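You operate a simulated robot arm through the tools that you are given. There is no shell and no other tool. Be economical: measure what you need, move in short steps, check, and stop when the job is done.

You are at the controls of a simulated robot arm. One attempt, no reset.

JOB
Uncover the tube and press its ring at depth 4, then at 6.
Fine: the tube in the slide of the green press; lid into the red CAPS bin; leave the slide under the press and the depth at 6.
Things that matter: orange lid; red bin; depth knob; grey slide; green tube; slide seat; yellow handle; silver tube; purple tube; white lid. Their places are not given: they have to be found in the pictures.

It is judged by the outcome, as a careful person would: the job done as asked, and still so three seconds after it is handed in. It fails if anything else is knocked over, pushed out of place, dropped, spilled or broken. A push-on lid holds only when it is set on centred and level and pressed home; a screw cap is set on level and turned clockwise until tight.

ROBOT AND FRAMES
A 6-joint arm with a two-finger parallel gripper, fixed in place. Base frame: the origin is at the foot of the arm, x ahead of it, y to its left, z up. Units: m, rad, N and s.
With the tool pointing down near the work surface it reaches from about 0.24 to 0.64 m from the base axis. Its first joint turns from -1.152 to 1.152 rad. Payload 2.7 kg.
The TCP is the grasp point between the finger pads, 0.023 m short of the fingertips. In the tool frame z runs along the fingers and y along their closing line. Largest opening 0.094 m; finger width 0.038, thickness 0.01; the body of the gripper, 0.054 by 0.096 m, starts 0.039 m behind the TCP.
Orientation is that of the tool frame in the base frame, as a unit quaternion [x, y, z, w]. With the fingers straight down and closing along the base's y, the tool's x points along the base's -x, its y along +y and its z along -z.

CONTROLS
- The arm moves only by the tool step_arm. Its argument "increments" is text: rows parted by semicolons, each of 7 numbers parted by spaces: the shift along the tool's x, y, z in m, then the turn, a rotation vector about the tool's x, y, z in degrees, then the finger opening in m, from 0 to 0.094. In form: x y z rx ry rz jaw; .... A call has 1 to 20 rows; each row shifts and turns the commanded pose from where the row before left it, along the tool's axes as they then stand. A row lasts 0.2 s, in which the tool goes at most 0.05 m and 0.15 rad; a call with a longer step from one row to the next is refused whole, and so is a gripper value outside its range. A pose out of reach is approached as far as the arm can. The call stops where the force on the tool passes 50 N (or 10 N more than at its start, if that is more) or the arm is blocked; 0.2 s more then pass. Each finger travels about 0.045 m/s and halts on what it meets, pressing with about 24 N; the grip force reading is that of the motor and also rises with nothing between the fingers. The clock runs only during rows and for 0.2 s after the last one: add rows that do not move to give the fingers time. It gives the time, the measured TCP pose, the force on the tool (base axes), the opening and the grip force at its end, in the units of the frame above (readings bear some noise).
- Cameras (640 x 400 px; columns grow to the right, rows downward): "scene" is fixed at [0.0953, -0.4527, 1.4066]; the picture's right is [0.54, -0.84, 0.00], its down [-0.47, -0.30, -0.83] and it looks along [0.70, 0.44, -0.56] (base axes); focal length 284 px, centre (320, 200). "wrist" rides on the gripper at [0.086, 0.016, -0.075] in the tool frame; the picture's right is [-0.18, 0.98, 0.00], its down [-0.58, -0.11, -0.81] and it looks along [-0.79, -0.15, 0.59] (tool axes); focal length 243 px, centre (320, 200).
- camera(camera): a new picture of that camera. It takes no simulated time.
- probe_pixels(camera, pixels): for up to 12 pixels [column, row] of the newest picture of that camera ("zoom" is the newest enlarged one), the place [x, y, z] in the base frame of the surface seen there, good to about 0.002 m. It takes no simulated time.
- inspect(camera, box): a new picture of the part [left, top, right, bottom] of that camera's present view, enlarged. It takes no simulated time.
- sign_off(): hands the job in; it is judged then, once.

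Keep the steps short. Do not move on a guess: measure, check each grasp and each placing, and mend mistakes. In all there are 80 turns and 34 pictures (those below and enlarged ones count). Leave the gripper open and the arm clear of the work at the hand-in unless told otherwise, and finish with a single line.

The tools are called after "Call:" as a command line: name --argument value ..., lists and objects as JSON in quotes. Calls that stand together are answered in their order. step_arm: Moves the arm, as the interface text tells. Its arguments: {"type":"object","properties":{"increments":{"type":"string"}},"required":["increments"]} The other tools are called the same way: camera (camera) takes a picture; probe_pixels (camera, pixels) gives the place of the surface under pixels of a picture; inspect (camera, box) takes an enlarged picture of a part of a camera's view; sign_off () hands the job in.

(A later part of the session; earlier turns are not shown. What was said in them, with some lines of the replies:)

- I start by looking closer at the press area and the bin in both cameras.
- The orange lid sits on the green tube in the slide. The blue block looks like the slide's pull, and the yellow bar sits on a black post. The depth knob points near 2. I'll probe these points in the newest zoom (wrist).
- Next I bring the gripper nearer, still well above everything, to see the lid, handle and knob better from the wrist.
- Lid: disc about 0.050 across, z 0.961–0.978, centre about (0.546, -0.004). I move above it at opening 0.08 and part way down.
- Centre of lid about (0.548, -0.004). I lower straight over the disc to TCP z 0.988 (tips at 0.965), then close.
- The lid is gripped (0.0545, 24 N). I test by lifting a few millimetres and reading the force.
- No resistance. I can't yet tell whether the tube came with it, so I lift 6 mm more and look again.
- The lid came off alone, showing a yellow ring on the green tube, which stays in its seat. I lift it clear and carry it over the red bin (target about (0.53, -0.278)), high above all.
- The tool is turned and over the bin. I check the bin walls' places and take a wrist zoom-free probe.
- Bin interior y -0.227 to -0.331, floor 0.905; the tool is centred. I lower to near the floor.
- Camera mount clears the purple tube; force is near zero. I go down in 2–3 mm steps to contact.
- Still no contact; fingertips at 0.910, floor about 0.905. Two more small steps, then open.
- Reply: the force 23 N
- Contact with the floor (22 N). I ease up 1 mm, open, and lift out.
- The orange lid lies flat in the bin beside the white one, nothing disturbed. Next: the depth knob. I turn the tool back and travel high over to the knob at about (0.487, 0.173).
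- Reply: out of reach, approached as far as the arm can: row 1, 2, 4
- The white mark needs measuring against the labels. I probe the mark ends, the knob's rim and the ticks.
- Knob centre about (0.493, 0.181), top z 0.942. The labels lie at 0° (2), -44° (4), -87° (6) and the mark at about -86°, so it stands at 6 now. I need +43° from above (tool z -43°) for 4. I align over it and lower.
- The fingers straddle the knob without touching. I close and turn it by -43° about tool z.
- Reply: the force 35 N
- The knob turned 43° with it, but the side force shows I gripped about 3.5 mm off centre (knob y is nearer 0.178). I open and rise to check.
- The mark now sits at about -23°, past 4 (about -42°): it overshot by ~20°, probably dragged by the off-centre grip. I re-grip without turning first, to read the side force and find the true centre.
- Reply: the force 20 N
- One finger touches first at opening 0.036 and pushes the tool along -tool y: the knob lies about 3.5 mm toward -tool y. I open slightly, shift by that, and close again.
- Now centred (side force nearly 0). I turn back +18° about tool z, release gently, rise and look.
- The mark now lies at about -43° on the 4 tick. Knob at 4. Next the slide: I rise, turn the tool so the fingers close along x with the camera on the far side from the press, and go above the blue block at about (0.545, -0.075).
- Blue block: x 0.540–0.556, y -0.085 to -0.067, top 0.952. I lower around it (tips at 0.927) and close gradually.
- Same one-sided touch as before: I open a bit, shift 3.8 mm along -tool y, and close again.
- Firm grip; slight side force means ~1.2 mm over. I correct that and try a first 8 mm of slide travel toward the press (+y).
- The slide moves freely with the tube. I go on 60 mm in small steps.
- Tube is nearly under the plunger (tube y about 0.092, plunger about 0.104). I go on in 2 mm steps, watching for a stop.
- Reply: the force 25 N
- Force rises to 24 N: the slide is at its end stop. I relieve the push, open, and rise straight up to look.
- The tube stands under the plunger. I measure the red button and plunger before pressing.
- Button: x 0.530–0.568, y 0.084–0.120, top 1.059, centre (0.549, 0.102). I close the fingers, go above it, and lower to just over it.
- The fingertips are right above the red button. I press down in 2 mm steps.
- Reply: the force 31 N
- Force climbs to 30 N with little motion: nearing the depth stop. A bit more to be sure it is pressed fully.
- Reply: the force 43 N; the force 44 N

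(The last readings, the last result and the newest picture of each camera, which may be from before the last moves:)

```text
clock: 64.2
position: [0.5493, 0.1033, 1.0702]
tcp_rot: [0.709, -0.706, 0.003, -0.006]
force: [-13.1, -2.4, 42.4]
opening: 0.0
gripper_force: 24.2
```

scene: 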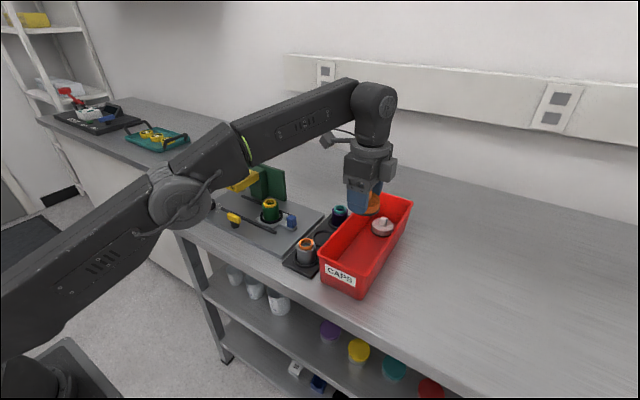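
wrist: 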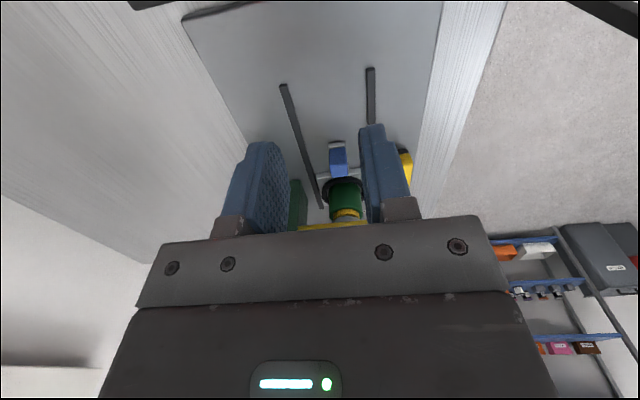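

It holds still at 42 N: fully pressed at depth 4. I rise, let the button return, and move back over the knob at (0.494, 0.1785), turning the tool to the angle of the last grip.

Call:
step_arm --increments "0 0 -0.01 0 0 0 0;0 0 -0.02 0 0 0 0;0 0 -0.03 0 0 0 0;-0.0251 0.0185 0 0 0 0 0.02;-0.0251 0.0186 0 0 0 0 0.04;-0.0251 0.0186 0 0 0 0 0.05;0 0 0 0 0 8.2 0.055;0 0 0 0 0 8.2 0.055;0 0 0 0 0 8.2 0.055;0 0 0 0 0 8.2 0.055;0 0 0 0 0 8.2 0.055;0 0 0 0 0 8.2 0.055;0 0 0 0 0 8.2 0.055;0 0 0 0 0 7.5 0.055;0 0 0 0 0 0 0.055;0 0 0 0 0 0 0.055"

```text
clock: 67.6
position: [0.495, 0.1783, 1.123]
tcp_rot: [-0.217, 0.976, 0.0, 0.001]
force: [0.4, 1.0, 0.5]
opening: 0.0549
gripper_force: 0.1
```

Orientation and place match the last knob grip. I lower to TCP z 0.949 and close.

Call:
step_arm --increments "0 0 0.04 0 0 0 0.055;0 0 0.04 0 0 0 0.055;0 0 0.04 0 0 0 0.055;0 0 0.035 0 0 0 0.055;0 0 0.019 0 0 0 0.055;0 0 0 0 0 0 0.045;0 0 0 0 0 0 0.036;0 0 0 0 0 0 0.03;0 0 0 0 0 0 0.026;0 0 0 0 0 0 0.026;0 0 0 0 0 0 0.026"

```text
clock: 70.0
position: [0.494, 0.1789, 0.9483]
tcp_rot: [-0.218, 0.976, 0.002, 0.0]
force: [-6.5, 14.2, -2.0]
opening: 0.0294
gripper_force: 44.7
```

Gripped; 15 N along +tool y, so I shift 1.3 mm that way, then turn +45° toward 6.

Call:
step_arm --increments "0 0.0013 0 0 0 0 0.026;0 0 0 0 0 7.5 0.026;0 0 0 0 0 7.5 0.026;0 0 0 0 0 7.5 0.026;0 0 0 0 0 7.5 0.026;0 0 0 0 0 7.5 0.026;0 0 0 0 0 7.5 0.026;0 0 0 0 0 0 0.026"

Call:
step_arm --increments "0 0 0 0 0 0 0.04;0 0 0 0 0 0 0.055;0 0 0 0 0 0 0.055;0 0 -0.03 0 0 0 0.055;0 0 -0.04 0 0 0 0.055;0 0 -0.04 0 0 0 0.055;0 0 0 0 0 0 0.055"

Call:
inspect --camera "wrist" --box '[270, 10, 350, 90]'

```text
clock: 71.8
position: [0.4924, 0.1798, 0.9496]
tcp_rot: [0.172, 0.985, 0.001, 0.001]
force: [-11.0, 18.5, -5.6]
opening: 0.0294
gripper_force: 44.9
```

```text
clock: 73.4
position: [0.4934, 0.179, 1.0593]
tcp_rot: [0.172, 0.985, 0.0, 0.0]
force: [0.2, -0.4, 0.0]
opening: 0.0547
gripper_force: 0.1
```

```text
5.00 times, centred on (310, 50) of wrist
```

zoom: 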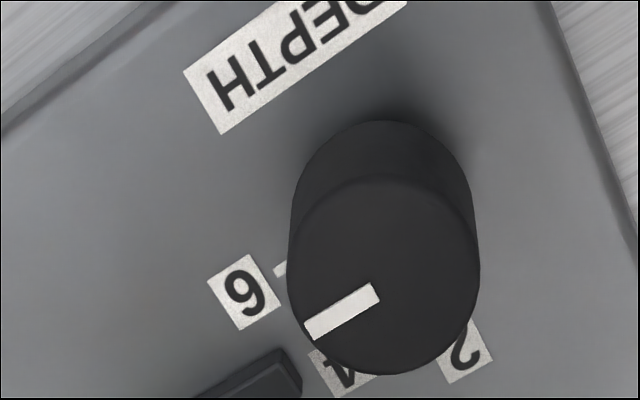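

Call:
probe_pixels --camera "zoom" --pixels '[[312, 330], [372, 293], [324, 322], [358, 302], [291, 275], [477, 275], [385, 180], [385, 372], [281, 269], [244, 291], [345, 372], [465, 350]]'

```text
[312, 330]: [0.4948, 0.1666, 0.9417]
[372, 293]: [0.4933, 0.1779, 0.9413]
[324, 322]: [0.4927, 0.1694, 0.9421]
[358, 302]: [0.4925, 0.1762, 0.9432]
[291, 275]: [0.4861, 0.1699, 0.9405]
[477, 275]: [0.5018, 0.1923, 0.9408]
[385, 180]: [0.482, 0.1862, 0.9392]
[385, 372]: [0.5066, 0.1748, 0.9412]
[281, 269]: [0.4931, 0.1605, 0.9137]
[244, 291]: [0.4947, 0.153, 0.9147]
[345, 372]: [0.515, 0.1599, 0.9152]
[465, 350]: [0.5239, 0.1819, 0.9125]
```

The mark is back at about -88°, on the 6 tick. I rise, close the fingers, and return above the red button.

Call:
step_arm --increments "0 0 -0.03 0 0 0 0.03;0 0 -0.035 0 0 0 0;0 0 0 0 0 0 0;-0.0261 -0.0175 0 0 0 0 0;-0.0261 -0.0175 0 0 0 0 0;-0.0262 -0.0176 0 0 0 0 0;0 0 0.02 0 0 0 0;0 0 0.017 0 0 0 0;0 0 0 0 0 0 0"

Call:
inspect --camera "scene" --box '[190, 130, 290, 240]'

```text
clock: 75.4
position: [0.55, 0.1042, 1.0878]
tcp_rot: [0.172, 0.985, 0.001, 0.0]
force: [-0.1, -0.8, 0.6]
opening: 0.0001
gripper_force: 24.0
```

```text
3.64 times, centred on (240, 185) of scene
```

zoom: 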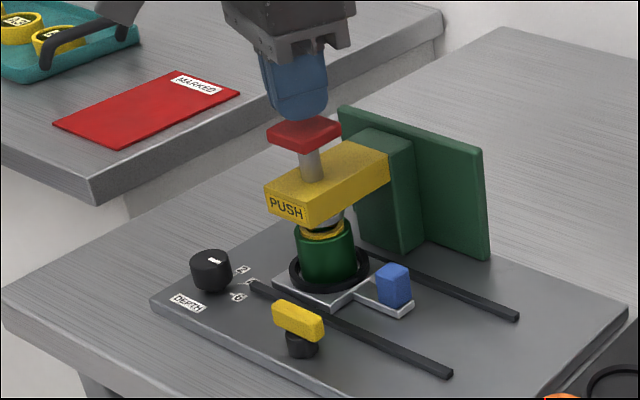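

The ring sits lower than before, the button has come back up, and the fingertips are above it. I press again, expecting about 2 mm deeper than 1.070.

Call:
step_arm --increments "0 0 0.003 0 0 0 0;0 0 0.003 0 0 0 0;0 0 0.003 0 0 0 0;0 0 0.003 0 0 0 0;0 0 0.002 0 0 0 0;0 0 0.002 0 0 0 0;0 0 0.002 0 0 0 0;0 0 0.002 0 0 0 0;0 0 0 0 0 0 0"

```text
clock: 77.4
position: [0.55, 0.1028, 1.0682]
tcp_rot: [0.172, 0.985, 0.001, 0.002]
force: [-2.5, 4.4, 16.2]
opening: 0.0
gripper_force: 23.9
```

Call:
step_arm --increments "0 0 0.002 0 0 0 0;0 0 0.0015 0 0 0 0;0 0 0.001 0 0 0 0;0 0 0 0 0 0 0;0 0 0 0 0 0 0"

```text
clock: 78.6
position: [0.5495, 0.1027, 1.0702]
tcp_rot: [0.172, 0.985, 0.002, 0.006]
force: [-10.3, 4.9, 38.7]
opening: 0.0
gripper_force: 24.2
```

Compared at equal command the resistance came about 2–3 mm later, but the height reading is noisy. I press slightly further and hold, and look at the plunger.

Call:
step_arm --increments "0 0 0.001 0 0 0 0;0 0 0 0 0 0 0;0 0 0 0 0 0 0;0 0 0 0 0 0 0"

Call:
inspect --camera "scene" --box '[200, 150, 280, 240]'

```text
clock: 79.6
position: [0.5497, 0.1036, 1.0687]
tcp_rot: [0.172, 0.985, 0.002, 0.006]
force: [-11.6, 4.5, 41.3]
opening: 0.0003
gripper_force: 24.0
```

```text
4.44 times, centred on (240, 195) of scene
```

zoom: 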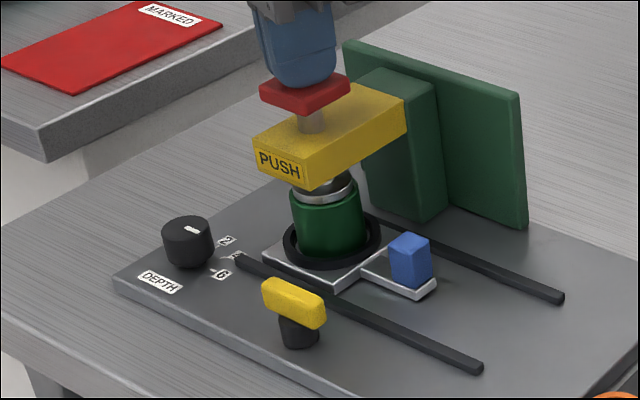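

The button shows the same stroke as before, but the plunger collar sits lower on the tube and no yellow shows. I probe collar, tube rim and button here.

Call:
probe_pixels --camera "zoom" --pixels '[[325, 186], [325, 198], [325, 206], [325, 215], [300, 192], [345, 193], [300, 110], [310, 124], [190, 229], [197, 233], [185, 229], [410, 245]]'

```text
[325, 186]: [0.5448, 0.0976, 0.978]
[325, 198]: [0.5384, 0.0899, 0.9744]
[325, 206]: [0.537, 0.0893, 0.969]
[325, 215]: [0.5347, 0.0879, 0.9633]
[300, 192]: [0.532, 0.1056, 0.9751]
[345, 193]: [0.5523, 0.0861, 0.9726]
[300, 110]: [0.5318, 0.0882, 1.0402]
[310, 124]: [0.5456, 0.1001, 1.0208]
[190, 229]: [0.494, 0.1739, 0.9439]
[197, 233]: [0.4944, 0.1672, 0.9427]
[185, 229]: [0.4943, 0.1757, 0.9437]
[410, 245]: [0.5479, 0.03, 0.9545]
```

Knob reads -87° (6), plunger fully down. I release, rise, open the gripper, back away over clear space and look.

Call:
step_arm --increments "0 0 -0.01 0 0 0 0;0 0 -0.02 0 0 0 0;0 0 -0.03 0 0 0 0.02;0 0 -0.03 0 0 0 0.05;0.04 0 -0.02 0 0 0 0.07;0.04 0 -0.02 0 0 0 0.07;0.04 0 0 0 0 0 0.07;0.04 0 0 0 0 0 0.07;0 0 0 0 0 0 0.07"

Call:
inspect --camera "scene" --box '[200, 150, 280, 240]'

```text
clock: 81.6
position: [0.3978, 0.1576, 1.1936]
tcp_rot: [0.171, 0.985, 0.0, 0.0]
force: [-0.5, -1.2, 0.5]
opening: 0.0703
gripper_force: 0.0
```

```text
4.44 times, centred on (240, 195) of scene
```

zoom: 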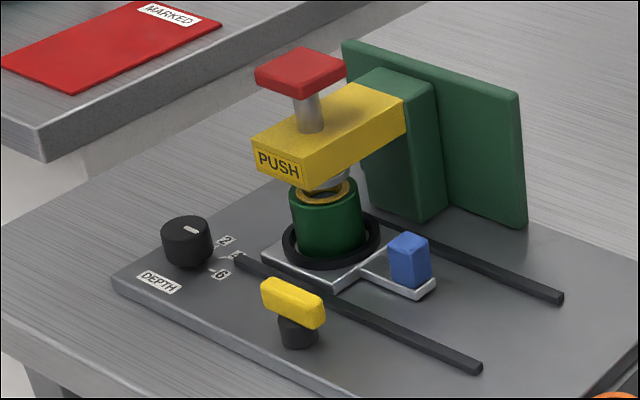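

The button is back up and the ring is now nearly flush with the tube. I measure the ring against the rim.

Call:
probe_pixels --camera "zoom" --pixels '[[303, 196], [310, 200], [322, 203], [335, 200], [345, 193], [322, 208], [322, 214], [300, 200], [350, 190], [325, 187]]'

Call:
camera --camera "scene"

```text
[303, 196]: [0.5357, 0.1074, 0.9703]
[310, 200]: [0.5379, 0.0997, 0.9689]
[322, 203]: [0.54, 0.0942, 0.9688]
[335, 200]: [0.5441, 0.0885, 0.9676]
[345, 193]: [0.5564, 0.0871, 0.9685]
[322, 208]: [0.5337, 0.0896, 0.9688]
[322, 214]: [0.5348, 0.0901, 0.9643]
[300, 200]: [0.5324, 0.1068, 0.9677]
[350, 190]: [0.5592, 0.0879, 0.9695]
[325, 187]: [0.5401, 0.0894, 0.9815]
```

```text
0 pictures are left
```

scene: 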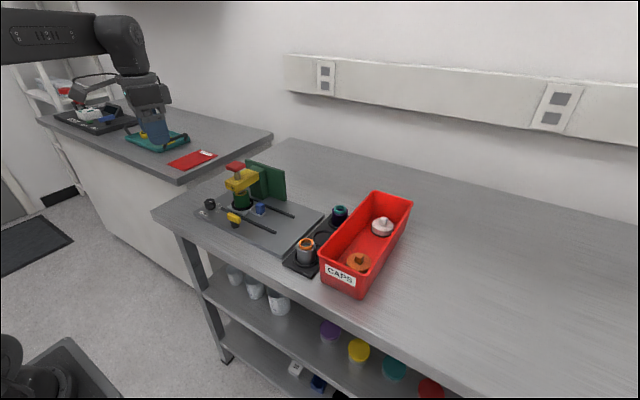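

The ring is flush with the tube rim (both at about z 0.969). The lid is in the bin, the slide is under the press, and the knob is at 6. Nothing else has been disturbed, and the arm is clear with the gripper open, so I hand in.

Call:
sign_off

```text
The job is handed in.
```

The job is done: the orange lid is in the red CAPS bin, the ring was pressed at depth 4 and then at 6, and the slide is under the press with the knob at 6.
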